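You operate a simulated robot arm through the tools that you are given. There is no shell and no other tool.

You run a simulated robot arm. Do the job below in one go: nothing can be reset, and whatever is moved stays where it is left.

JOB
Start the Middle line, track its belt onto the mark and stop it.
Fine: the main switch goes on first; the dark display tells where the edge runs; a click of the grey dial moves it 4 mm; it must read On mark before Stop; the other dials stay; one button at a time.
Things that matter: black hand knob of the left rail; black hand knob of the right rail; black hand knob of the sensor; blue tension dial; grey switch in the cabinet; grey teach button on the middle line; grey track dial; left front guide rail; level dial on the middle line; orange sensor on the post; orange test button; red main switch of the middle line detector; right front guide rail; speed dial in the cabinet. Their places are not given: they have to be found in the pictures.

It is judged by the outcome, as a careful person would: the job done as asked, and still so three seconds after it is handed in. It fails if anything else is knocked over, pushed out of place, dropped, spilled or broken.

ROBOT AND FRAMES
A 6-joint arm with a fingered hand, fixed in place. Base frame: the origin is at the foot of the arm, x ahead of it, y to its left, z up. Readings come in mm, degrees, newtons and seconds.
With the tool pointing down near the work surface it reaches from about 100 to 600 mm from the base axis. Its first joint turns from -166.0 to 166.0 degrees. Payload 4 kg.
The tool frame sits at the grasp point between the pads (the TCP): z along the fingers, y along the line on which they close. The tips reach 26 mm beyond it. Largest opening 148 mm; the body of the gripper starts 73 mm behind the TCP. The gripper is a hand of 3 fingers: y runs from the thumb to the fingers, the wrist lies at [0, 0, -239] in the tool frame, and closing takes about 1.5 s.
Orientation is that of the tool frame in the base frame, as a unit quaternion [w, x, y, z]. With the fingers straight down and closing along the base's y, the tool's x points along the base's -x, its y along +y and its z along -z.

CONTROLS
- The arm moves only by the tool send_rows. Its argument "deltas" is text: rows parted by semicolons, each of 6 numbers parted by spaces: the shift along the base's x, y, z in mm, then the turn, a rotation vector about the base's x, y, z in degrees. In form: tx ty tz rx ry rz; .... A call has 1 to 20 rows; each row shifts and turns the commanded pose from where the row before left it. "hand" is the opening, from 0 (shut) to 1 (fully open), set as the call begins (left out, the last holds). Rows are played at 5 a second. More than 50 mm and 8.6 degrees between two rows, or a gripper value outside its range, and nothing of the call is played. A pose out of reach is approached as far as the arm can. The call stops where the force on the tool passes 40 N (or 10 N more than at its start, if that is more) or the arm is blocked; 0.2 s more then pass. The fingers move at their own pace (about 153 mm/s each) and stop on an object; they squeeze with about 29 N. The grip force told is the motor's: it shows also when the fingers shut on nothing. Time passes only in rows, and 0.2 s behind the last, so rows that do not move let the fingers close. The reply holds the time, the measured pose of the TCP, the force on the tool along the base axes, the opening and the grip force, in the units named above and with some noise, with the torque about the TCP (base axes, N m) and any sound that the robot's microphone picked up.
- Cameras (640 x 400 px; columns grow to the right, rows downward): "scene" is fixed at [49.9, 650, 1438.5]; the picture's right is [-0.87, -0.49, 0.00], its down [-0.21, 0.36, -0.91] and it looks along [0.45, -0.79, -0.42] (base axes); focal length 332 px, centre (320, 200). "wrist" rides on the gripper at [68, -39, -90] in the tool frame; the picture's right is [0.50, 0.87, 0.00], its down [-0.66, 0.38, -0.65] and it looks along [-0.57, 0.33, 0.76] (tool axes); focal length 222 px, centre (320, 200).
- capture(camera): a new picture of that camera. No time passes.
- lift_body(by): slides the trunk up (or, below 0, down) by that many mm; the arm rides with it, the base frame stays. It gives what a move gives, with no picture.
- preshape(shape): the hand has 3 fingers and takes this shape, open, in about a second: jaw (thumb against the fingers, like two jaws); tri (thumb and two fingers); tip (a fingertip pinch); poke (one finger out to press); point (the index stretched); flat (the hand flat); cup (the hand cupped); fist (a fist). The gripper value then closes the fingers along that shape, each until it touches; the sizes above hold for jaw. It gives what a move gives, with no picture.
- pixel_to_xyz(camera, pixels): for up to 12 pixels [column, row] of the newest picture of that camera ("zoom" is the newest enlarged one), the place [x, y, z] in the base frame of the surface seen there, good to about 2 mm. No time passes.
- close_up(camera, box): a new picture of the part [left, top, right, bottom] of that camera's present view, enlarged. No time passes.
- close_job(): hands the job in; it is judged then, once.

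Unless the task says otherwise, let go and move clear before handing in.

The tools are called after "Request:" as name(argument=value, ...) on one line, values as JSON. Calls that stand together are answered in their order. send_rows: Moves the arm, as the interface text tells. Its arguments: {"type":"object","properties":{"deltas":{"type":"string"},"hand":{"type":"number"}},"required":["deltas"]} The other tools are called the same way: lift_body (by) slides the trunk up or down; preshape (shape) gives the hand a shape; capture (camera) takes a picture; pixel_to_xyz (camera, pixels) gives the place of the surface under pixels of a picture; close_up (camera, box) takes an enlarged picture of a part of a camera's view; close_job () hands the job in.

At the start:

```text
t: 0.0
tool_pos: [414.2, -278.0, 1067.6]
ee_rot: [0.0, 0.0, 1.0, 0.0]
force: [0.3, 0.3, -0.2]
wrist_torque: [0.0, 0.0, 0.02]
opening: 147.7
gripper_force: 0.2
shape: jaw
trunk travel left (down, up): [-275.0, 42.0]
```

scene: 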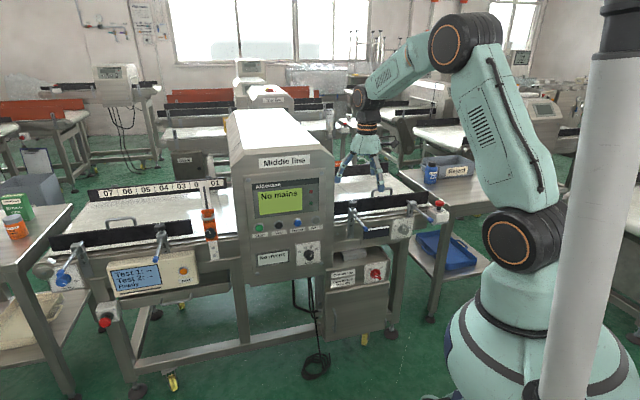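
wrist: 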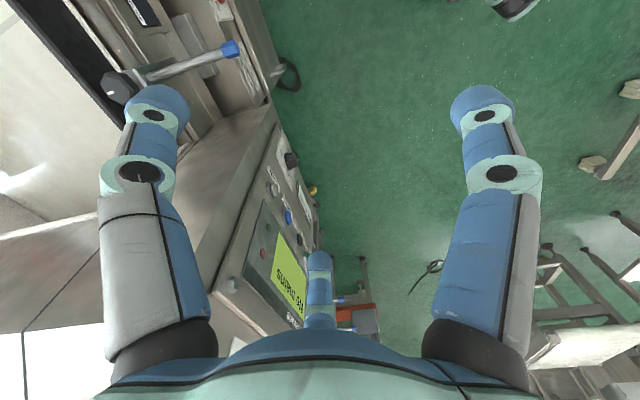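

The scene shows the Middle line console (screen "No mains" near 280,197), with buttons under it and a red switch near (375,273). I will enlarge the panel parts to read labels.

Request:
close_up(camera="scene", box=[230, 150, 340, 270])

Request:
close_up(camera="scene", box=[310, 190, 460, 290])

Request:
close_up(camera="scene", box=[50, 170, 240, 330])

```text
3.33 times, centred on (285, 210) of scene
```

zoom: 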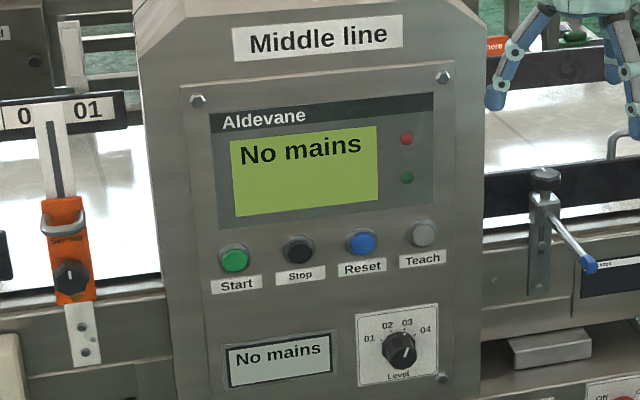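

```text
4.00 times, centred on (385, 240) of scene
```

zoom: 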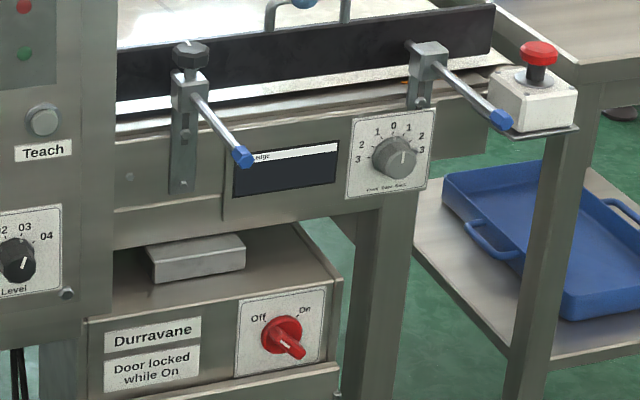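

```text
2.50 times, centred on (145, 250) of scene
```

zoom: 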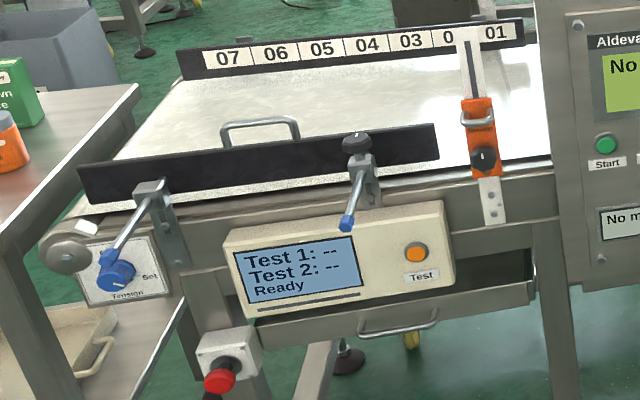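

The red main switch is near zoom (283,335), the grey track dial near (398,155), the dark display near (285,170). I'll enlarge each further and read their positions.

Request:
close_up(camera="scene", box=[360, 258, 400, 283])

Request:
pixel_to_xyz(camera="zoom", pixels=[[320, 200], [80, 100], [80, 300], [480, 100], [440, 330], [230, 200]])

Request:
close_up(camera="scene", box=[364, 212, 420, 247])

Request:
pixel_to_xyz(camera="zoom", pixels=[[320, 200], [100, 200], [420, 180], [450, 190], [400, 90], [500, 100], [380, 280], [500, 280]])

```text
16.00 times, centred on (380, 270) of scene
```

zoom: 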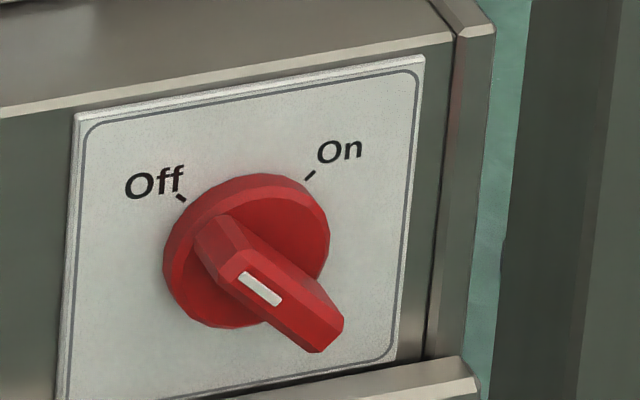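

```text
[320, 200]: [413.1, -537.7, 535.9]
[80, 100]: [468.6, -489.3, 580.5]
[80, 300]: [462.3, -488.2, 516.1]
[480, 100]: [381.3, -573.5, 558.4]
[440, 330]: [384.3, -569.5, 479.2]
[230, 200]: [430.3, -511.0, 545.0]
```

```text
11.43 times, centred on (392, 230) of scene
```

zoom: 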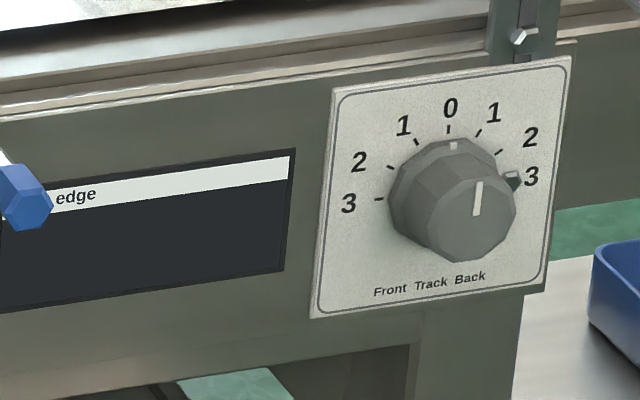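

```text
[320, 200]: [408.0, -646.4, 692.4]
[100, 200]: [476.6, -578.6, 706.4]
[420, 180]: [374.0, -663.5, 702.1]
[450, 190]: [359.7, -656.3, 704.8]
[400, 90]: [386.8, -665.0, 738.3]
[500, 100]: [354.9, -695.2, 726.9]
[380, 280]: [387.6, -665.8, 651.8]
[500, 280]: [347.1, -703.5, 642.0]
```

The red lever is turned toward Off and the grey dial is at 0. I'll measure the surroundings: levers, buttons, dial, and panel planes.

Request:
close_up(camera="scene", box=[340, 190, 452, 260])

Request:
pixel_to_xyz(camera="zoom", pixels=[[70, 80], [90, 130], [125, 210], [135, 230], [85, 40], [435, 60], [470, 110], [535, 165], [590, 60], [600, 140], [395, 130], [425, 160]])

Request:
close_up(camera="scene", box=[244, 210, 324, 260])

Request:
pixel_to_xyz(camera="zoom", pixels=[[110, 150], [240, 140], [350, 120], [480, 100], [120, 210], [500, 160], [80, 100], [560, 60], [60, 370], [560, 250], [280, 50], [450, 350]])

```text
5.71 times, centred on (396, 225) of scene
```

zoom: 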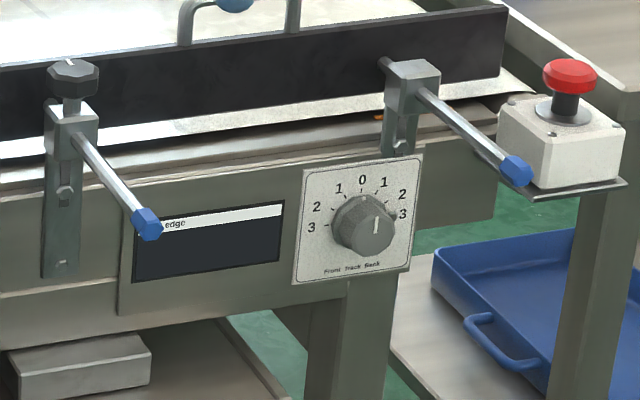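

```text
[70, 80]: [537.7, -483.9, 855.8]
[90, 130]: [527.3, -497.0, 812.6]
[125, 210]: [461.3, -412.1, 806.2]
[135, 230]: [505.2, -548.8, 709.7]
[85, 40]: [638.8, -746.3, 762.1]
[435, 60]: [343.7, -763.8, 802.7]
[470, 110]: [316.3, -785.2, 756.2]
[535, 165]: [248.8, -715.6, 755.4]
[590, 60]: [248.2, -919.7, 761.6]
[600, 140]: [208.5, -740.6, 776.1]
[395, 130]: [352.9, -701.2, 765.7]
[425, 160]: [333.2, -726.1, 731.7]
```

```text
8.00 times, centred on (284, 235) of scene
```

zoom: 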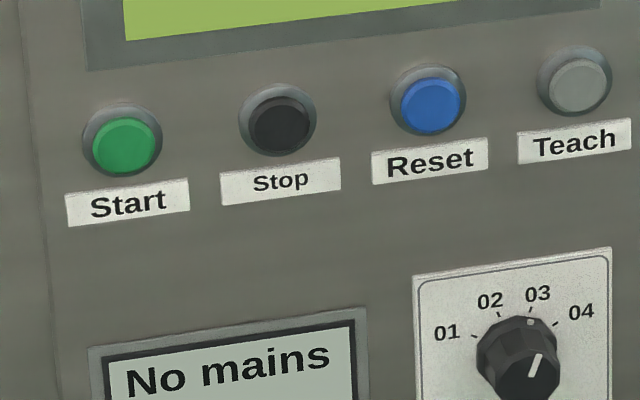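

```text
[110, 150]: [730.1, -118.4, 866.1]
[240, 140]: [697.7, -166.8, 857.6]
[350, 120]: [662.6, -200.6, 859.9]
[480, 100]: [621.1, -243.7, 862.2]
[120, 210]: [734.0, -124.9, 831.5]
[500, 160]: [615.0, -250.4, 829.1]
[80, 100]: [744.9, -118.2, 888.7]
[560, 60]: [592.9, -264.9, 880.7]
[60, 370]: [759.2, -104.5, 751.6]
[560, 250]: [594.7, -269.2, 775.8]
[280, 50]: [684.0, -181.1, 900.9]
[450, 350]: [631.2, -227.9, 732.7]
```

The console front lies at about n=-602 mm along the outward normal [-0.694, 0.72, 0], with the cabinet and track panel further back. I'll get finer readings of button centres, lever tips and dial, then lower the trunk.

Request:
pixel_to_xyz(camera="zoom", pixels=[[125, 143], [128, 150], [281, 125], [279, 130], [430, 106], [577, 86], [520, 370]])

Request:
close_up(camera="scene", box=[340, 190, 452, 260])

Request:
pixel_to_xyz(camera="zoom", pixels=[[150, 222], [145, 232], [110, 175], [517, 172], [512, 165], [460, 120], [375, 235], [365, 238], [385, 215], [345, 225], [355, 208], [368, 252]])

Request:
lift_body(by=-250)

```text
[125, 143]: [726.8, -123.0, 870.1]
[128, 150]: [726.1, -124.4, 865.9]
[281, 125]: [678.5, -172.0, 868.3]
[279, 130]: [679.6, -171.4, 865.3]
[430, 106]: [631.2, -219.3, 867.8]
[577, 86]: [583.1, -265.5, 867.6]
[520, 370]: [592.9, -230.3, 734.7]
```

```text
5.71 times, centred on (396, 225) of scene
```

zoom: 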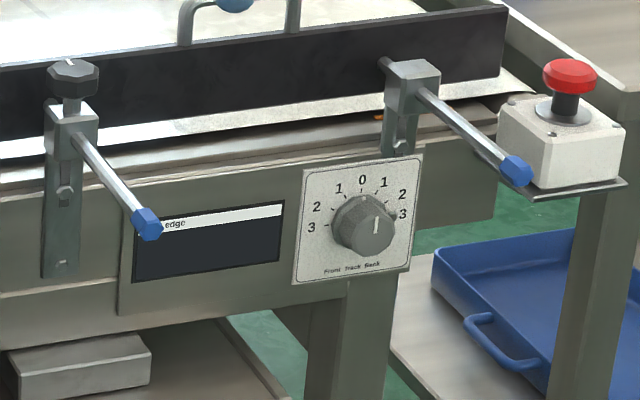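

```text
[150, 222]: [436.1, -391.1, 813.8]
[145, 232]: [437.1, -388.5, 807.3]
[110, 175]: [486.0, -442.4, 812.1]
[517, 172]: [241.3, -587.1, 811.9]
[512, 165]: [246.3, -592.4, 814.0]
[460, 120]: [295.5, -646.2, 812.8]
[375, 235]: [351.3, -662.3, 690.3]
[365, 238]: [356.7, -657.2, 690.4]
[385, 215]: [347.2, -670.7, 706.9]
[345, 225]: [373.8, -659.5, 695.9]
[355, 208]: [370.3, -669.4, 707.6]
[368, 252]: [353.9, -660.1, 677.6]
```

```text
t: 2.6
tool_pos: [414.3, -278.5, 817.7]
ee_rot: [-0.001, 0.0, 1.0, 0.0]
force: [0.1, 0.8, 0.8]
wrist_torque: [0.01, -0.01, 0.0]
opening: 148.0
gripper_force: 0.1
shape: jaw
trunk travel left (down, up): [-25.0, 292.0]
```

Lever tips stick out to n≈-584 at z≈812 (zoom 150,222 and 517,172), so I will stay outside them. I'll slide down in front of the cabinet, then turn the hand 90° to face the panel.

Request:
send_rows(deltas="-15 -11.4 -27 0 0 0; -15 -11.4 -27 0 0 0; -15 -11.4 -27 0 0 0; -15 -11.4 -27 0 0 0; -15 -11.4 -27 0 0 0; -15 -11.4 -27 0 0 0; -15 -11.4 -27 0 0 0; -15 -11.4 -27 0 0 0")

Request:
send_rows(deltas="0 0 0 -5.891 -5.678 0; 0 0 0 -5.891 -5.678 0; 0 0 0 -5.891 -5.678 0; 0 0 0 -5.891 -5.678 0; 0 0 0 -5.891 -5.678 0; 0 0 0 -5.891 -5.678 0; 0 0 0 -5.891 -5.678 0; 0 0 0 -5.891 -5.678 0; 0 0 0 -5.891 -5.678 0; 0 0 0 -5.891 -5.678 0; 0 0 0 -5.891 -5.678 0")

Request:
capture(camera="wrist")

Request:
capture(camera="scene")

```text
t: 4.4
tool_pos: [293.0, -370.9, 602.1]
ee_rot: [0.001, 0.0, 1.0, 0.0]
force: [0.3, 0.0, -0.7]
wrist_torque: [-0.02, 0.01, 0.01]
opening: 148.0
gripper_force: 0.1
shape: jaw
trunk travel left (down, up): [-25.0, 292.0]
```

```text
t: 6.8
tool_pos: [364.8, -371.8, 650.9]
ee_rot: [0.491, -0.001, 0.707, -0.509]
force: [-0.5, 0.5, -0.6]
wrist_torque: [0.01, 0.01, 0.05]
opening: 147.9
gripper_force: 0.1
shape: jaw
out of reach, approached as far as the arm can: row 2, 3, 4
trunk travel left (down, up): [-25.0, 292.0]
```

```text
taken
```

wrist: 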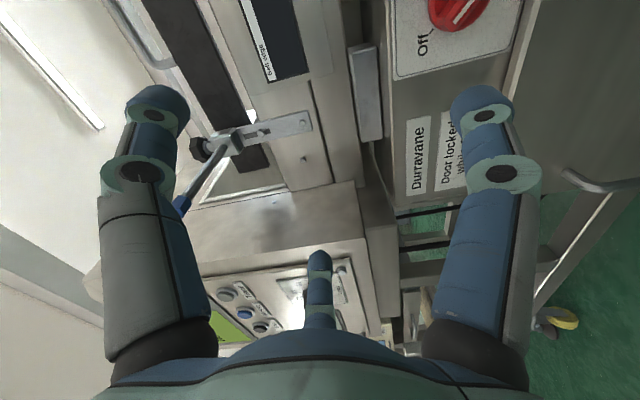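

```text
taken
```

scene: 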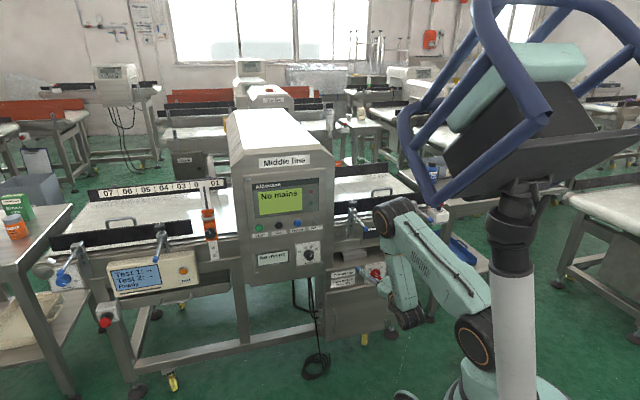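

The hand now faces the panel at [364.8, -371.8, 650.9]; the red switch is at the top of the wrist picture (455,10). I'll shift to the right and down so that the wrist camera centres on it.

Request:
send_rows(deltas="-5 -17 -38 0 0 0; -5 -18 -38 0 0 0; -5 -18 -37 0 0 0")

Request:
capture(camera="wrist")

```text
t: 7.6
tool_pos: [348.5, -424.3, 538.0]
ee_rot: [0.491, 0.0, 0.707, -0.508]
force: [-0.5, -0.4, -0.2]
wrist_torque: [0.0, 0.02, 0.01]
opening: 148.0
gripper_force: 0.0
shape: jaw
trunk travel left (down, up): [-25.0, 292.0]
```

```text
taken
```

wrist: 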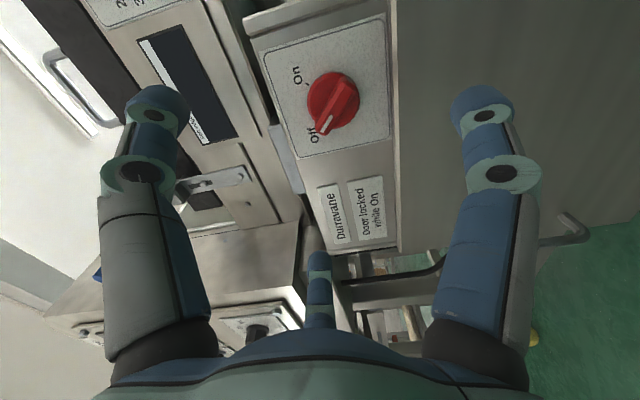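

The switch is now clear at (333,100), its pointer end toward Off. I'll enlarge it and measure.

Request:
close_up(camera="wrist", box=[280, 50, 400, 150])

Request:
pixel_to_xyz(camera="zoom", pixels=[[320, 200], [100, 100], [500, 100]])

Request:
pixel_to_xyz(camera="wrist", pixels=[[280, 130], [380, 130], [275, 60], [378, 40], [333, 100], [320, 128], [350, 85], [345, 110], [318, 85], [172, 195], [320, 262]])

```text
4.00 times, centred on (340, 100) of wrist
```

zoom: 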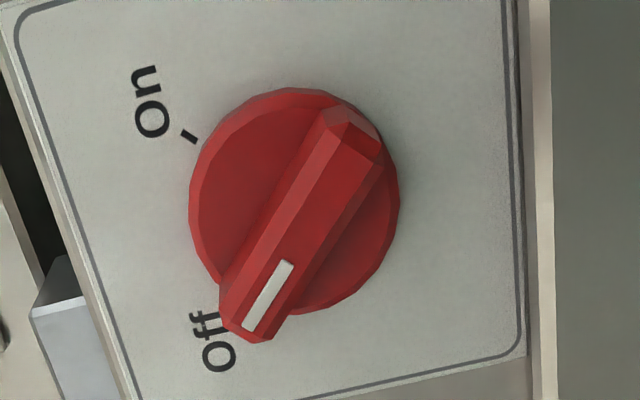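

```text
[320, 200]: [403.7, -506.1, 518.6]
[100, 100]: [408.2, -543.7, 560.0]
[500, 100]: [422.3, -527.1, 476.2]
```

```text
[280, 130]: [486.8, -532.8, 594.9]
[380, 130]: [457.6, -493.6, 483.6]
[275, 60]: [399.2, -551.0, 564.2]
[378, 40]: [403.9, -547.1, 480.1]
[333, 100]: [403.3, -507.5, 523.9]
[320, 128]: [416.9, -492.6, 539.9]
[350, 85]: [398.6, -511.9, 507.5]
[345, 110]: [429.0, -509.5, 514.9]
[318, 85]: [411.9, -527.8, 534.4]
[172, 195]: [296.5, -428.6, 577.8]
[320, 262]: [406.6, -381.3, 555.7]
```

Handle top is at n≈-645 and the disc face at n≈-666; I'll sample disc edges and handle sides to pin the axis.

Request:
pixel_to_xyz(camera="zoom", pixels=[[200, 200], [390, 230], [275, 98], [330, 305], [250, 120], [380, 270], [230, 318], [262, 330], [330, 125], [372, 158], [290, 200], [335, 230]])

```text
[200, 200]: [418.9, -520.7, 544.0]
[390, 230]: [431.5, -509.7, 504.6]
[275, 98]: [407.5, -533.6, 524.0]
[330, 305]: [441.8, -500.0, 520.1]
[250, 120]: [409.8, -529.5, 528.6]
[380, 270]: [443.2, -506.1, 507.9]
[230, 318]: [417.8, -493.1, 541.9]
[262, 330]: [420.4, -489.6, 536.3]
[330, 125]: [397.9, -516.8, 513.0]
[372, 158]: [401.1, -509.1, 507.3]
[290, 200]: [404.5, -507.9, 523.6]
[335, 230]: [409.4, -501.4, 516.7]
```

The switch axis is at s≈53.5, z≈524.5 with the bar at exactly 45°. Before gripping I want to see how the fingers are laid out, so I'll sample the fingers and then try the "tip" pinch shape in free air.

Request:
pixel_to_xyz(camera="wrist", pixels=[[155, 100], [155, 140], [485, 100], [490, 170], [318, 262], [318, 290]])

Request:
preshape(shape="tip")

Request:
capture(camera="wrist")

Request:
send_rows(deltas="0 0 0 0 0 0; 0 0 0 0 0 0; 0 0 0 0 0 0; 0 0 0 0 0 0; 0 0 0 0 0 0; 0 0 0 0 0 0; 0 0 0 0 0 0; 0 0 0 0 0 0", hand=0.2)

Request:
capture(camera="wrist")

```text
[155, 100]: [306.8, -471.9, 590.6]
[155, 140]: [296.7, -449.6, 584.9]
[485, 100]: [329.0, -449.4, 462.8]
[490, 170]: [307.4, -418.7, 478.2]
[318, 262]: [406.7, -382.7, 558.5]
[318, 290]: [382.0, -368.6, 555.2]
```

```text
t: 8.5
tool_pos: [348.9, -424.1, 538.8]
ee_rot: [0.491, -0.001, 0.707, -0.509]
force: [0.1, 0.0, 0.0]
wrist_torque: [-0.02, 0.01, 0.01]
opening: 148.2
gripper_force: 0.1
shape: tip
trunk travel left (down, up): [-25.0, 292.0]
```

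```text
taken
```

wrist: 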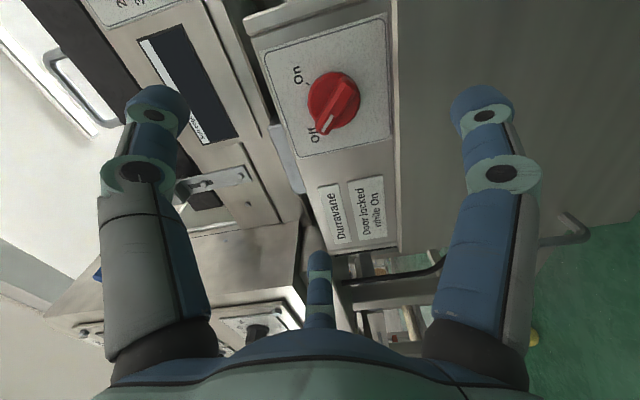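

```text
t: 10.3
tool_pos: [349.6, -424.4, 537.4]
ee_rot: [0.491, -0.001, 0.707, -0.509]
force: [0.0, 1.0, -0.3]
wrist_torque: [0.01, 0.02, -0.02]
opening: 29.9
gripper_force: 0.1
shape: tip
trunk travel left (down, up): [-25.0, 292.0]
```

```text
taken
```

wrist: 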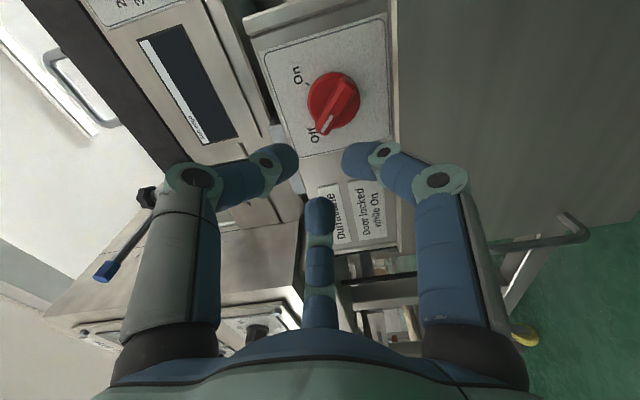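

The hand closes concentrically with thumb on one side and two fingers on the other, which suits the 45° bar. I'll measure the fingertip positions at this opening.

Request:
pixel_to_xyz(camera="wrist", pixels=[[290, 160], [275, 155], [292, 175], [350, 160], [365, 155], [350, 175], [320, 205], [320, 215], [312, 205]])

Request:
close_up(camera="wrist", box=[220, 120, 420, 245])

Request:
capture(camera="scene")

```text
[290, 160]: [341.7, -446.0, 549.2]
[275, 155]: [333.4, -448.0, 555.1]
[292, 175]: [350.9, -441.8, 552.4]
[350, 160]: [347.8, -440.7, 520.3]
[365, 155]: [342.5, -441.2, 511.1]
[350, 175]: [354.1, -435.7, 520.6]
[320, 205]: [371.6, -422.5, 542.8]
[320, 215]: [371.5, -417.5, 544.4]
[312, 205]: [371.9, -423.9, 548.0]
```

```text
3.20 times, centred on (320, 182) of wrist
```

zoom: 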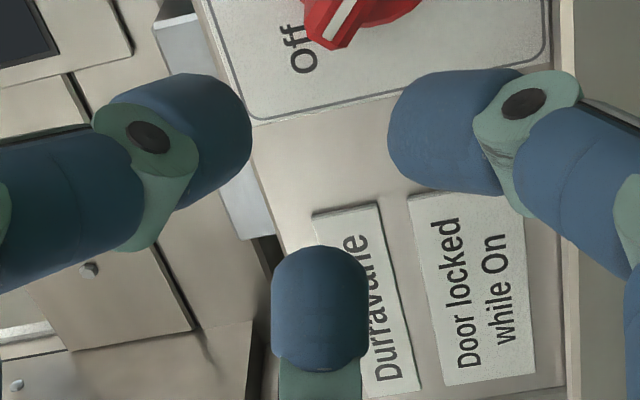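

```text
taken
```

scene: 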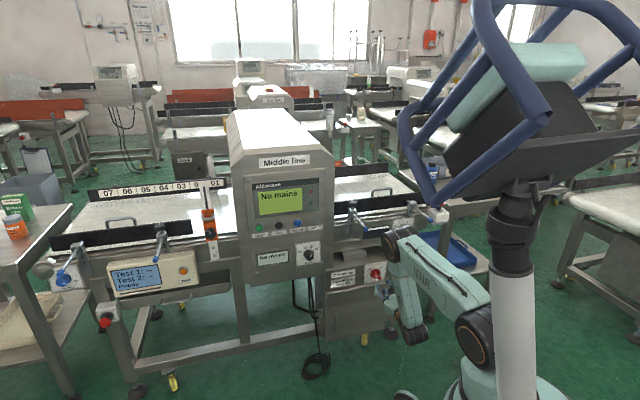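

Tips reach roughly 14–26 mm past the TCP. I'll open to 0.35, align on the switch axis at stand-off n=-580 and check the picture.

Request:
send_rows(deltas="7.4 -15 -6.6 0 0 0; 7.4 -15.1 -6.7 0 0 0; 0 0 0 0 0 0; 0 0 0 0 0 0", hand=0.38)

Request:
capture(camera="wrist")

```text
t: 11.3
tool_pos: [364.8, -455.1, 523.9]
ee_rot: [0.49, -0.001, 0.708, -0.509]
force: [-0.3, -0.3, -0.2]
wrist_torque: [0.01, 0.02, 0.01]
opening: 55.7
gripper_force: 0.1
shape: tip
trunk travel left (down, up): [-25.0, 292.0]
```

```text
taken
```

wrist: 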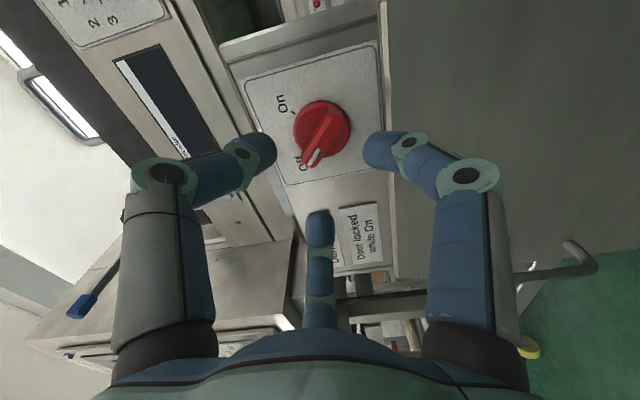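

Aligned at s=53.2, z=523.9. I'll advance 53 mm along the panel normal, fingers open around the bar.

Request:
send_rows(deltas="9.2 -9.5 0.2 0 0 0; 9.2 -9.6 0.2 0 0 0; 9.2 -9.5 0 0 0 0; 9.2 -9.6 0 0 0 0")

Request:
capture(camera="wrist")

```text
t: 12.3
tool_pos: [402.3, -494.4, 524.5]
ee_rot: [0.491, -0.001, 0.708, -0.508]
force: [0.4, -0.3, -0.2]
wrist_torque: [0.02, -0.02, -0.01]
opening: 56.0
gripper_force: 0.2
shape: tip
trunk travel left (down, up): [-25.0, 292.0]
```

```text
taken
```

wrist: 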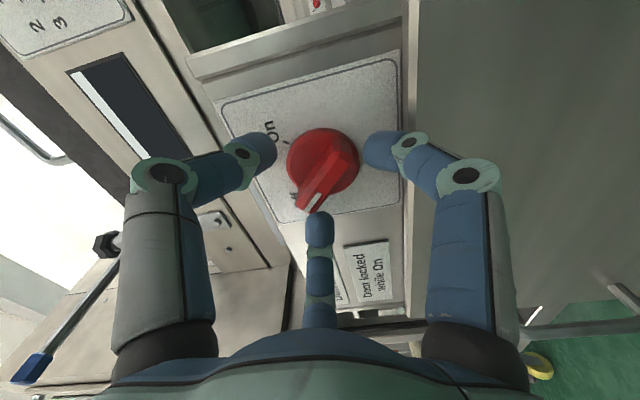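

The fingers straddle the bar (handle 310,205 to 345,150). Closing gently now.

Request:
send_rows(deltas="0 0 0 0 0 0; 0 0 0 0 0 0; 0 0 0 0 0 0; 0 0 0 0 0 0; 0 0 0 0 0 0; 0 0 0 0 0 0", hand=0)

Request:
capture(camera="wrist")

```text
t: 13.7
tool_pos: [401.7, -493.7, 525.4]
ee_rot: [0.491, -0.002, 0.707, -0.509]
force: [-3.8, 0.3, 2.2]
wrist_torque: [-0.17, -0.15, -0.25]
opening: 9.5
gripper_force: 28.6
shape: tip
trunk travel left (down, up): [-25.0, 292.0]
```

```text
taken
```

wrist: 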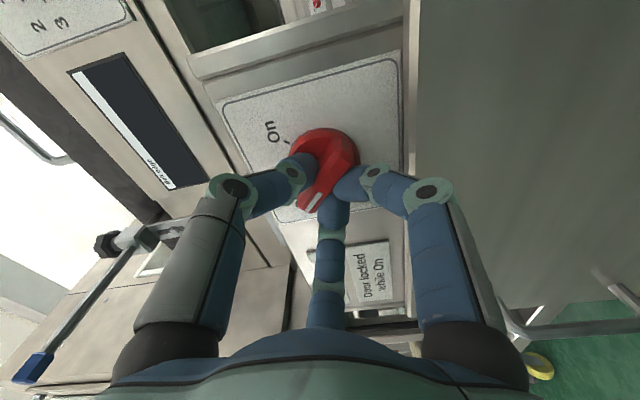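

The bar is gripped (opening 9.5 mm, 28.6 N). Now I turn clockwise about the panel's inward normal, first 45°.

Request:
send_rows(deltas="0 0 0 5.205 -5.4 0; 0 0 0 5.205 -5.4 0; 0 0 0 5.205 -5.4 0; 0 0 0 5.205 -5.4 0; 0 0 0 5.205 -5.4 0; 0 0 0 5.205 -5.4 0")

Request:
capture(camera="wrist")

```text
t: 15.1
tool_pos: [401.0, -493.7, 524.9]
ee_rot: [0.648, 0.272, 0.653, -0.282]
force: [-7.2, -4.3, -1.7]
wrist_torque: [0.0, 0.02, -0.45]
opening: 8.6
gripper_force: 29.2
shape: tip
trunk travel left (down, up): [-25.0, 292.0]
```

```text
taken
```

wrist: 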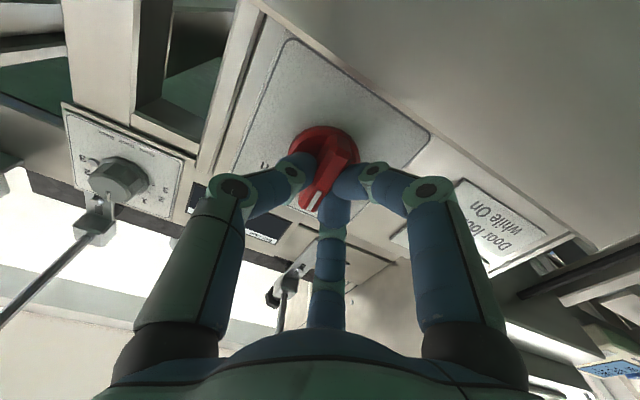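

The bar turned along with the hand. Continue the remaining 45°.

Request:
send_rows(deltas="0 0 0 5.205 -5.4 0; 0 0 0 5.205 -5.4 0; 0 0 0 5.205 -5.4 0; 0 0 0 5.205 -5.4 0; 0 0 0 5.205 -5.4 0; 0 0 0 5.205 -5.4 0")

Request:
capture(camera="wrist")

Request:
close_up(camera="scene", box=[230, 150, 340, 270])

```text
t: 16.5
tool_pos: [401.8, -493.2, 524.2]
ee_rot: [0.706, 0.503, 0.499, -0.012]
force: [-15.6, -3.2, -11.2]
wrist_torque: [0.33, 0.32, -0.49]
opening: 8.4
gripper_force: 28.8
shape: tip
trunk travel left (down, up): [-25.0, 292.0]
```

```text
taken
```

wrist: 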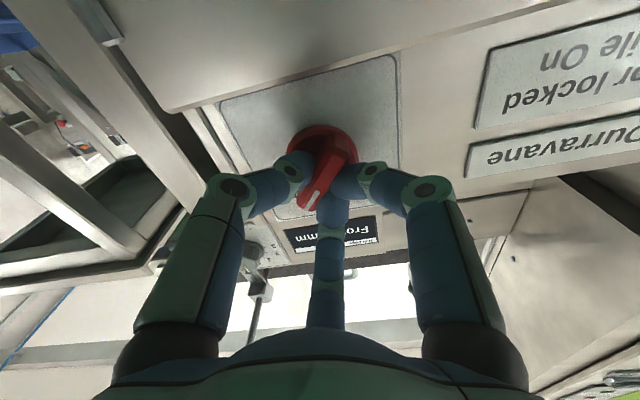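

```text
3.33 times, centred on (285, 210) of scene
```

zoom: 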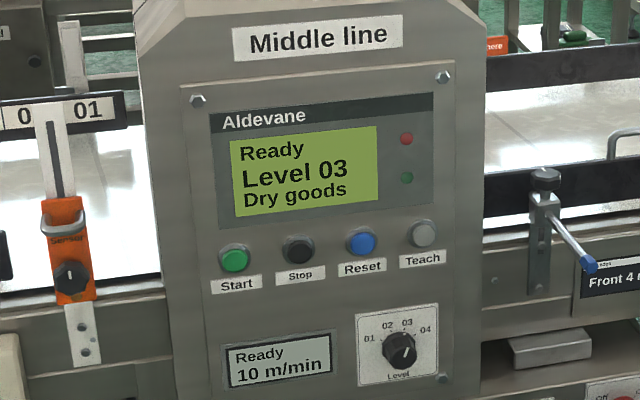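

The screen now reads "Ready / Level 03", so the mains are on; the edge display reads "Front 4…". I'll release and back straight off.

Request:
send_rows(deltas="0 0 0 0 0 0; 0 0 0 0 0 0; 0 0 0 0 0 0; 0 0 0 0 0 0", hand=0.38)

Request:
send_rows(deltas="-9 9.4 0 0 0 0; -14 14.4 0 0 0 0; -20 21 0 0 0 0; -20 21 0 0 0 0")

Request:
capture(camera="wrist")

Request:
close_up(camera="scene", box=[310, 190, 460, 290])

```text
t: 17.5
tool_pos: [401.5, -493.5, 525.5]
ee_rot: [0.707, 0.5, 0.5, -0.013]
force: [-0.1, -0.7, 0.4]
wrist_torque: [-0.01, -0.03, 0.0]
opening: 56.1
gripper_force: 0.0
shape: tip
trunk travel left (down, up): [-25.0, 292.0]
```

```text
t: 18.5
tool_pos: [338.5, -428.0, 526.1]
ee_rot: [0.706, 0.501, 0.5, -0.013]
force: [-0.5, -0.6, 0.8]
wrist_torque: [-0.01, 0.0, 0.02]
opening: 55.9
gripper_force: 0.1
shape: tip
trunk travel left (down, up): [-25.0, 292.0]
```

```text
taken
```

wrist: 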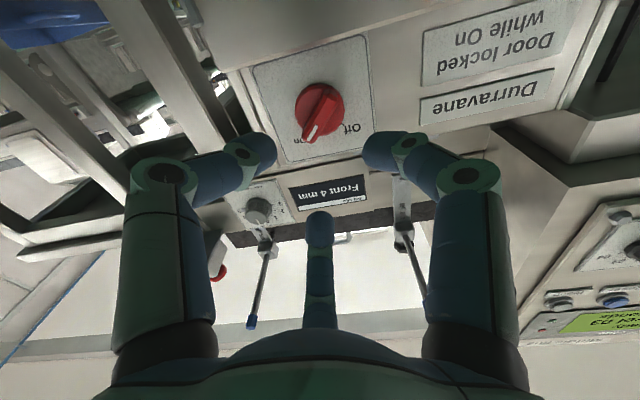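

```text
4.00 times, centred on (385, 240) of scene
```

zoom: 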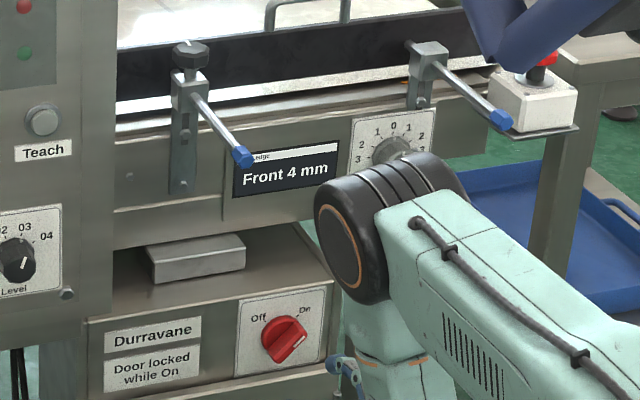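

The display reads "Front 4 mm" and the red lever points to On. I'll back off a bit more, then travel to a stand-off in front of the Start button while turning the hand back.

Request:
send_rows(deltas="-15 15.5 0 0 0 0; -15 15.5 0 0 0 0; 25.25 24.34 24.4 -4.46 4.63 0; 25.25 24.34 24.4 -4.46 4.63 0; 25.25 24.34 24.4 -4.46 4.63 0; 25.25 24.34 24.4 -4.46 4.63 0; 25.25 24.34 24.4 -4.46 4.63 0; 25.25 24.34 24.4 -4.46 4.63 0; 25.25 24.34 24.4 -4.46 4.63 0; 25.25 24.34 24.4 -4.46 4.63 0; 25.25 24.34 24.4 -4.46 4.63 0; 25.25 24.34 24.4 -4.46 4.63 0; 25.25 24.34 24.4 -4.46 4.63 0; 25.25 24.34 24.4 -4.46 4.63 0; 25.25 24.34 24.4 -4.46 4.63 0; 25.25 24.34 24.4 -4.46 4.63 0")

Request:
preshape(shape="poke")

Request:
capture(camera="wrist")

Request:
capture(camera="scene")

```text
t: 21.9
tool_pos: [661.6, -56.1, 867.8]
ee_rot: [0.491, 0.001, 0.707, -0.509]
force: [-0.4, 0.8, -0.6]
wrist_torque: [0.01, 0.02, 0.01]
opening: 55.9
gripper_force: 0.1
shape: tip
trunk travel left (down, up): [-25.0, 292.0]
```

```text
t: 22.8
tool_pos: [661.5, -57.4, 867.3]
ee_rot: [0.49, 0.001, 0.707, -0.509]
force: [-0.7, 0.3, 0.4]
wrist_torque: [-0.03, 0.01, -0.03]
opening: 0.2
gripper_force: 0.0
shape: poke
trunk travel left (down, up): [-25.0, 292.0]
```

```text
taken
```

wrist: 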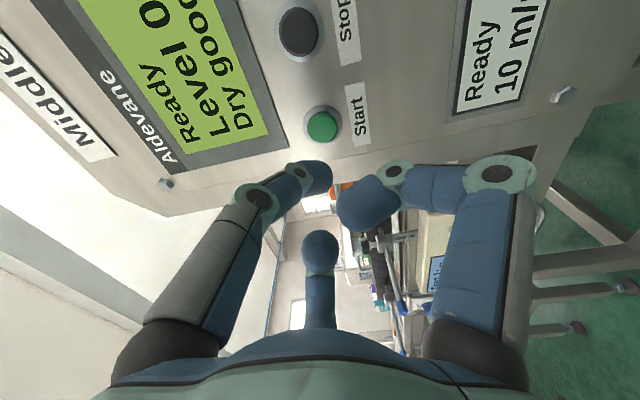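

```text
taken
```

scene: 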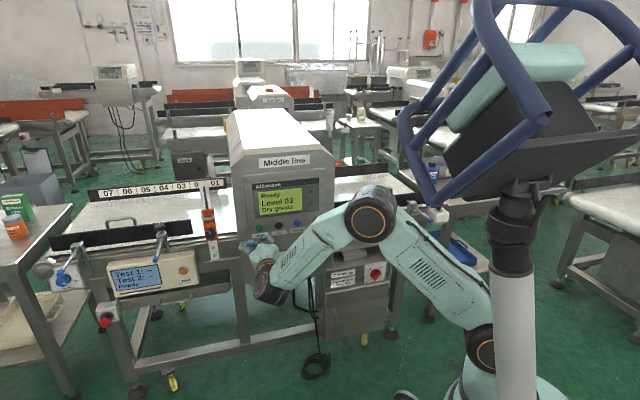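

The hand is in poke shape before Start (322,125). I'll measure the fingertips to find which one sticks out furthest.

Request:
pixel_to_xyz(camera="wrist", pixels=[[320, 175], [322, 185], [300, 170], [350, 210], [375, 195], [320, 240], [320, 255], [330, 245], [322, 125], [298, 32], [395, 175]])

Request:
close_up(camera="wrist", box=[220, 90, 460, 290])

Request:
close_up(camera="scene", box=[225, 200, 305, 300])

```text
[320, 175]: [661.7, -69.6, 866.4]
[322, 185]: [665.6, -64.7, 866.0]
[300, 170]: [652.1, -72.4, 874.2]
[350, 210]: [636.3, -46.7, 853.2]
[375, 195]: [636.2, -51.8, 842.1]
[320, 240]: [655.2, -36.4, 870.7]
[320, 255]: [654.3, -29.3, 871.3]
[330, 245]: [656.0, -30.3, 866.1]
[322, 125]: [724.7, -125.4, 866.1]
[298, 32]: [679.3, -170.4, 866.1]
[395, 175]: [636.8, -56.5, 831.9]
```

```text
2.00 times, centred on (340, 190) of wrist
```

zoom: 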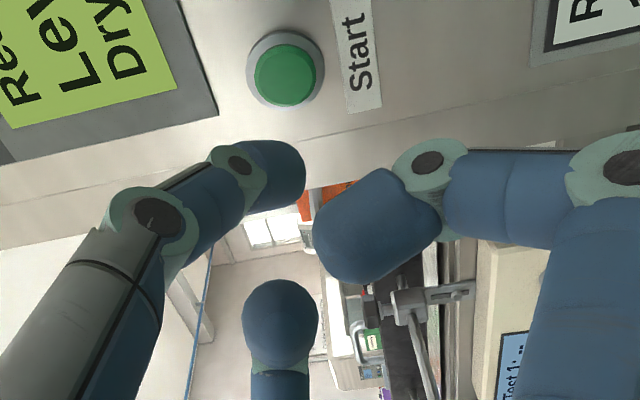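

```text
4.00 times, centred on (265, 250) of scene
```

zoom: 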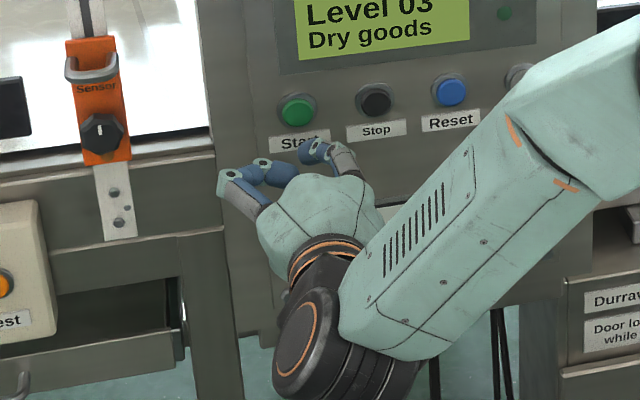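

The thumb tip pokes on the tool axis, about 24 mm beyond the TCP, and is aligned with Start (s=-436.7, z=867.5). I'll advance 58 mm, then creep in.

Request:
send_rows(deltas="13.4 -13.9 0 0 0 0; 13.4 -13.9 0 0 0 0; 13.4 -14 0 0 0 0; 0 0 0 0 0 0")

Request:
capture(camera="wrist")

Request:
close_up(camera="scene", box=[240, 200, 310, 250])

```text
t: 23.8
tool_pos: [701.5, -99.2, 866.4]
ee_rot: [0.491, 0.0, 0.707, -0.509]
force: [0.1, 0.6, 0.1]
wrist_torque: [-0.02, 0.01, -0.01]
opening: 0.0
gripper_force: 0.1
shape: poke
trunk travel left (down, up): [-25.0, 292.0]
```

```text
taken
```

wrist: 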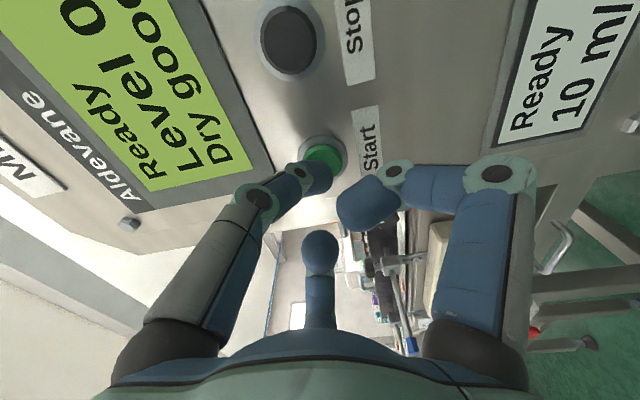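

```text
8.00 times, centred on (275, 225) of scene
```

zoom: 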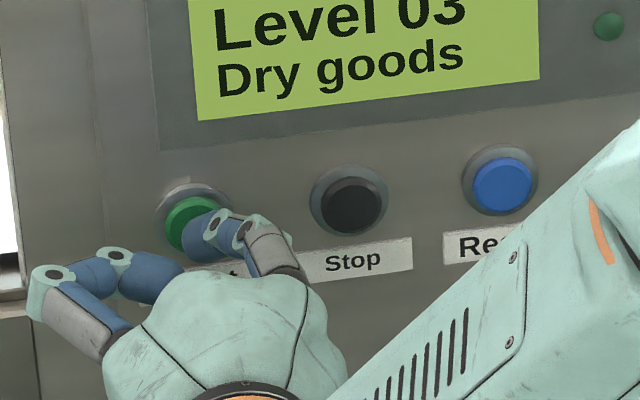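

The tip is just in front of Start, well away from Stop. Now creeping in.

Request:
send_rows(deltas="1.04 -1.08 0 0 0 0; 1.04 -1.08 0 0 0 0; 1.04 -1.08 0 0 0 0; 1.04 -1.08 0 0 0 0; 1.04 -1.08 0 0 0 0; 1.04 -1.08 0 0 0 0; 1.04 -1.08 0 0 0 0")

Request:
close_up(camera="scene", box=[230, 150, 340, 270])

```text
t: 25.4
tool_pos: [708.2, -105.2, 866.9]
ee_rot: [0.492, 0.001, 0.706, -0.508]
force: [-1.0, 1.8, 0.3]
wrist_torque: [-0.02, -0.01, 0.02]
opening: 0.0
gripper_force: 0.0
shape: poke
trunk travel left (down, up): [-25.0, 292.0]
heard: click
```

```text
3.33 times, centred on (285, 210) of scene
```

zoom: 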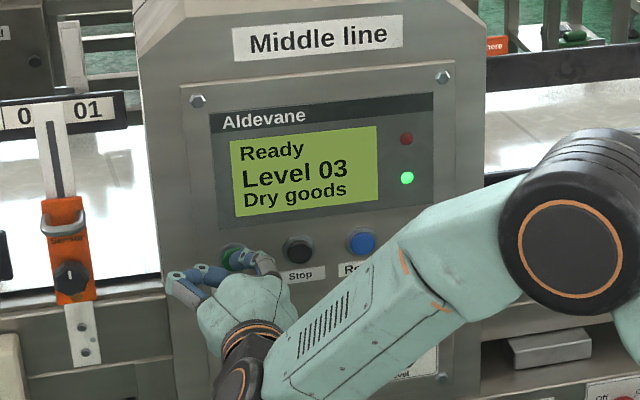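

A click was heard and the green lamp is lit. I'll back off the button and read the displays.

Request:
send_rows(deltas="-8 8.3 0 0 0 0; -13 13.5 0 0 0 0; -13 13.5 0 0 0 0; -13 13.5 0 0 0 0; -7 7.3 0 0 0 0")

Request:
close_up(camera="scene", box=[310, 190, 460, 290])

Request:
close_up(camera="scene", box=[230, 150, 340, 270])

```text
t: 26.6
tool_pos: [654.5, -49.3, 867.3]
ee_rot: [0.491, 0.0, 0.707, -0.509]
force: [-0.4, 0.6, 0.5]
wrist_torque: [0.02, 0.04, 0.06]
opening: 0.0
gripper_force: 0.2
shape: poke
trunk travel left (down, up): [-25.0, 292.0]
```

```text
4.00 times, centred on (385, 240) of scene
```

zoom: 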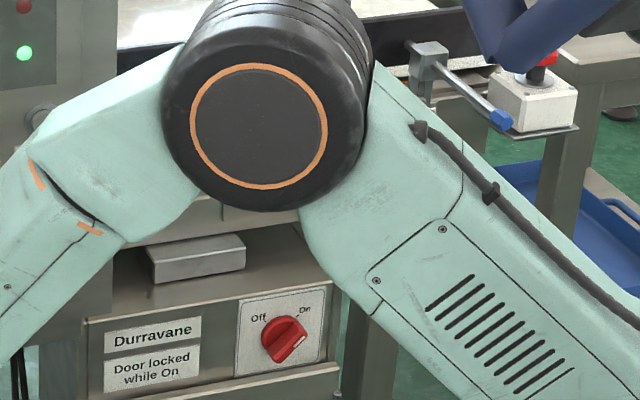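

```text
3.33 times, centred on (285, 210) of scene
```

zoom: 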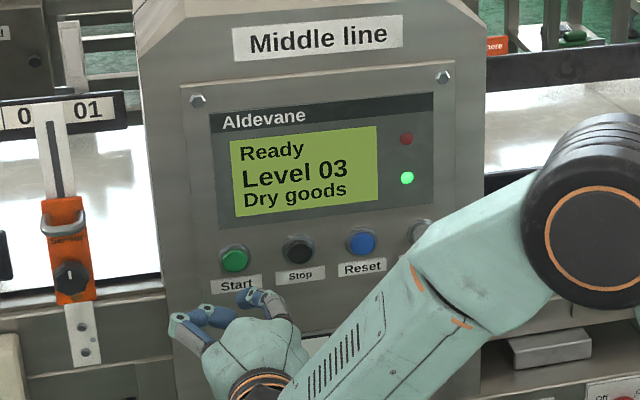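

Mains stay on and the line is running; the arm hides the edge display. I'll check where the elbow is before swinging over to the dial.

Request:
capture(camera="scene")

Request:
pixel_to_xyz(camera="scene", pixels=[[372, 223], [350, 200], [395, 200], [300, 265], [430, 270], [480, 345], [265, 290], [345, 235]])

```text
taken
```

scene: 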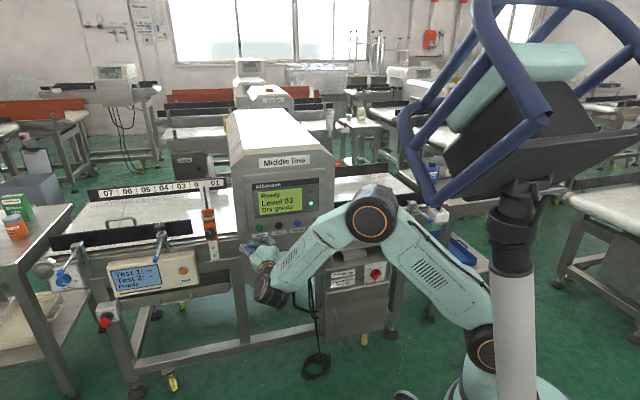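

```text
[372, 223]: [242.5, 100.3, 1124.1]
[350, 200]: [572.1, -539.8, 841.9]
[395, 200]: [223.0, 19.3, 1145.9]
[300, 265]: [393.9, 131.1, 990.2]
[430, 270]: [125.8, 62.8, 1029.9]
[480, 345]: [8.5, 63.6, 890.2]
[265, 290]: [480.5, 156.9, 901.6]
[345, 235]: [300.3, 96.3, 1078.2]
```

The elbow rides high (z≈1120) and close to the base, far from the levers. I'll go down and across to in front of the track dial.

Request:
send_rows(deltas="0 0 -42 0 0 0; 0 0 -42 0 0 0; 0 0 -42 0 0 0; 0 0 -42 0 0 0; -30.4 -29.3 0 0 0 0; -30.4 -29.3 0 0 0 0; -30.4 -29.3 0 0 0 0; -30.4 -29.3 0 0 0 0; -30.4 -29.3 0 0 0 0; -30.4 -29.3 0 0 0 0; -30.4 -29.3 0 0 0 0; -30.4 -29.3 0 0 0 0; -30.4 -29.3 0 0 0 0; -30.4 -29.3 0 0 0 0; -30.4 -29.3 0 0 0 0; -30.4 -29.3 0 0 0 0")

Request:
capture(camera="wrist")

Request:
capture(camera="scene")

```text
t: 30.0
tool_pos: [290.7, -401.8, 699.0]
ee_rot: [0.491, 0.002, 0.707, -0.509]
force: [0.3, 0.2, 0.3]
wrist_torque: [0.0, -0.01, 0.01]
opening: 0.0
gripper_force: 0.0
shape: poke
trunk travel left (down, up): [-25.0, 292.0]
```

```text
taken
```

wrist: 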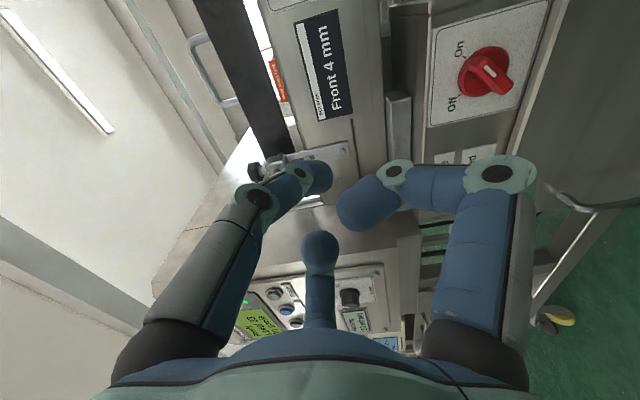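

```text
taken
```

scene: 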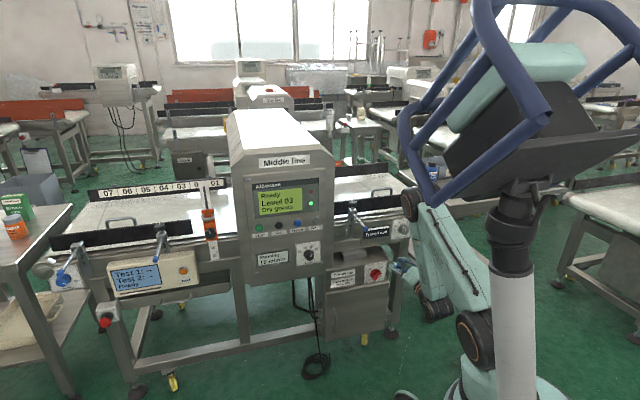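

The edge display still reads "Front 4 mm" (335,65). I'll preshape to "tip", then move right and toward the dial, under the levers.

Request:
preshape(shape="tip")

Request:
send_rows(deltas="-22.9 -22.1 0 0 0 0; -22.9 -22.1 0 0 0 0; -22.9 -22.1 0 0 0 0; -23 -22.1 0 0 0 0; 13.9 -14.4 0 0 0 0; 13.9 -14.4 0 0 0 0; 13.9 -14.4 0 0 0 0; 13.9 -14.4 0 0 0 0", hand=0.55)

Request:
capture(camera="wrist")

Request:
capture(camera="scene")

```text
t: 30.9
tool_pos: [289.5, -401.1, 699.0]
ee_rot: [0.49, 0.001, 0.707, -0.509]
force: [0.1, -0.1, -0.1]
wrist_torque: [0.06, -0.06, 0.0]
opening: 147.9
gripper_force: 0.1
shape: tip
trunk travel left (down, up): [-25.0, 292.0]
```

```text
t: 32.7
tool_pos: [254.5, -546.7, 699.6]
ee_rot: [0.491, 0.0, 0.708, -0.508]
force: [0.3, -0.7, -0.1]
wrist_torque: [0.01, 0.0, 0.0]
opening: 82.0
gripper_force: 0.0
shape: tip
trunk travel left (down, up): [-25.0, 292.0]
```

```text
taken
```

wrist: 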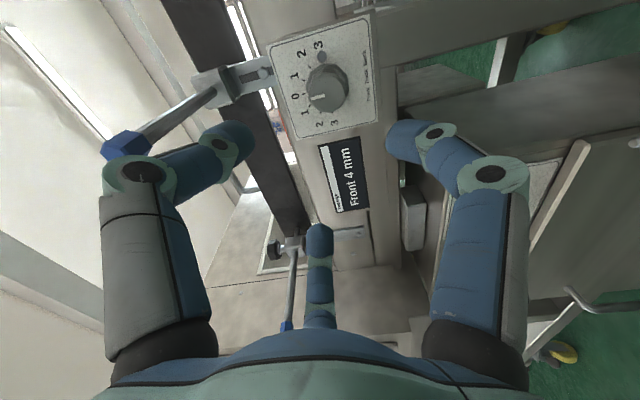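

```text
taken
```

scene: 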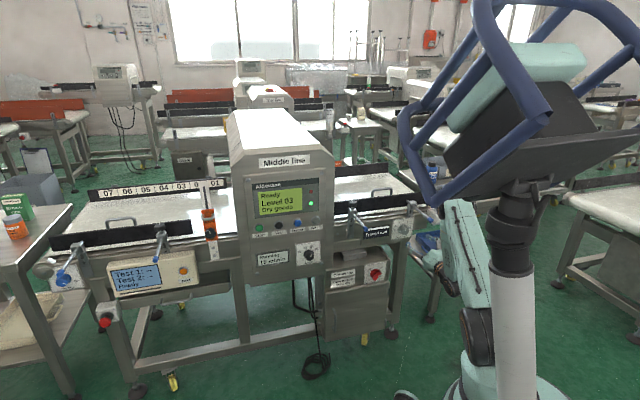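

The dial is at (327,90), pointer at 0, and the right lever's blue tip appears near the thumb in the picture (125,145). I'll measure the dial and the gap.

Request:
pixel_to_xyz(camera="wrist", pixels=[[125, 145], [110, 165], [140, 178], [225, 140], [155, 200], [205, 98]])

Request:
close_up(camera="wrist", box=[264, 10, 392, 140])

Request:
pixel_to_xyz(camera="zoom", pixels=[[320, 200], [300, 250], [360, 280], [400, 200], [340, 190], [260, 250], [100, 100], [500, 60], [520, 350], [200, 380]])

```text
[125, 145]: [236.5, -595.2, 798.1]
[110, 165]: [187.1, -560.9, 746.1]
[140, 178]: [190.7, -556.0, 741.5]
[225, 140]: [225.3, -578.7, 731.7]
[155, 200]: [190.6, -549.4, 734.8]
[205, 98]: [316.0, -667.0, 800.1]
```

```text
3.08 times, centred on (328, 75) of wrist
```

zoom: 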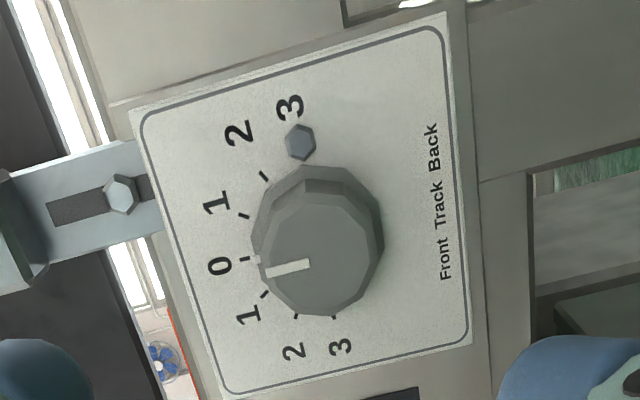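

```text
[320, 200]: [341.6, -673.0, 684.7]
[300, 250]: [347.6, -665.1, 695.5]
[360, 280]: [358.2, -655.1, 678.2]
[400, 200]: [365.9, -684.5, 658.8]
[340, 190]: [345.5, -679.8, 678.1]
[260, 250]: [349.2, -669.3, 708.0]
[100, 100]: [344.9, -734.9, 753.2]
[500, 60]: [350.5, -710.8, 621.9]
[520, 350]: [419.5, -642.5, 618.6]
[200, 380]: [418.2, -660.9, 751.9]
```

There's a small hex peg at the right "3" mark (zoom 300,142), which the fingers must avoid. I'll sample the dial's rim and the peg.

Request:
pixel_to_xyz(camera="zoom", pixels=[[318, 252], [270, 262], [368, 250], [325, 205], [318, 305], [285, 290], [360, 215], [300, 140], [295, 132], [308, 148], [318, 175], [378, 230]])

Request:
pixel_to_xyz(camera="zoom", pixels=[[245, 259], [244, 215], [264, 175], [265, 295], [296, 316], [333, 317], [258, 252], [268, 215], [372, 285], [345, 305], [130, 105], [445, 15]])

```text
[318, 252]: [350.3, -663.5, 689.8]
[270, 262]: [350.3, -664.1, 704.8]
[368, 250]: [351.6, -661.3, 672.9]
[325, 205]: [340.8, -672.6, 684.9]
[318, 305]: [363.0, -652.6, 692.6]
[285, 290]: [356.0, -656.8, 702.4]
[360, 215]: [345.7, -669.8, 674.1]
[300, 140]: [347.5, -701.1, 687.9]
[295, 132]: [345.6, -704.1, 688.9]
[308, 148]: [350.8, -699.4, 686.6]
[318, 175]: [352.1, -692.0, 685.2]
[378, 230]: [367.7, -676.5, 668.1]
```

```text
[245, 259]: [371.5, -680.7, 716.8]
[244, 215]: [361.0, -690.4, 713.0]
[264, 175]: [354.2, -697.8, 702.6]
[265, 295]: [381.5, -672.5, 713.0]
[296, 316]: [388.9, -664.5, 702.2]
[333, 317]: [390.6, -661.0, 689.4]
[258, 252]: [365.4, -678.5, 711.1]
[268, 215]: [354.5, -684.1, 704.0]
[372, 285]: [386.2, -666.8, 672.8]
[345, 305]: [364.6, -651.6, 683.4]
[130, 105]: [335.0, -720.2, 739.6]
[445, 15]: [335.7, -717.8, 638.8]
```

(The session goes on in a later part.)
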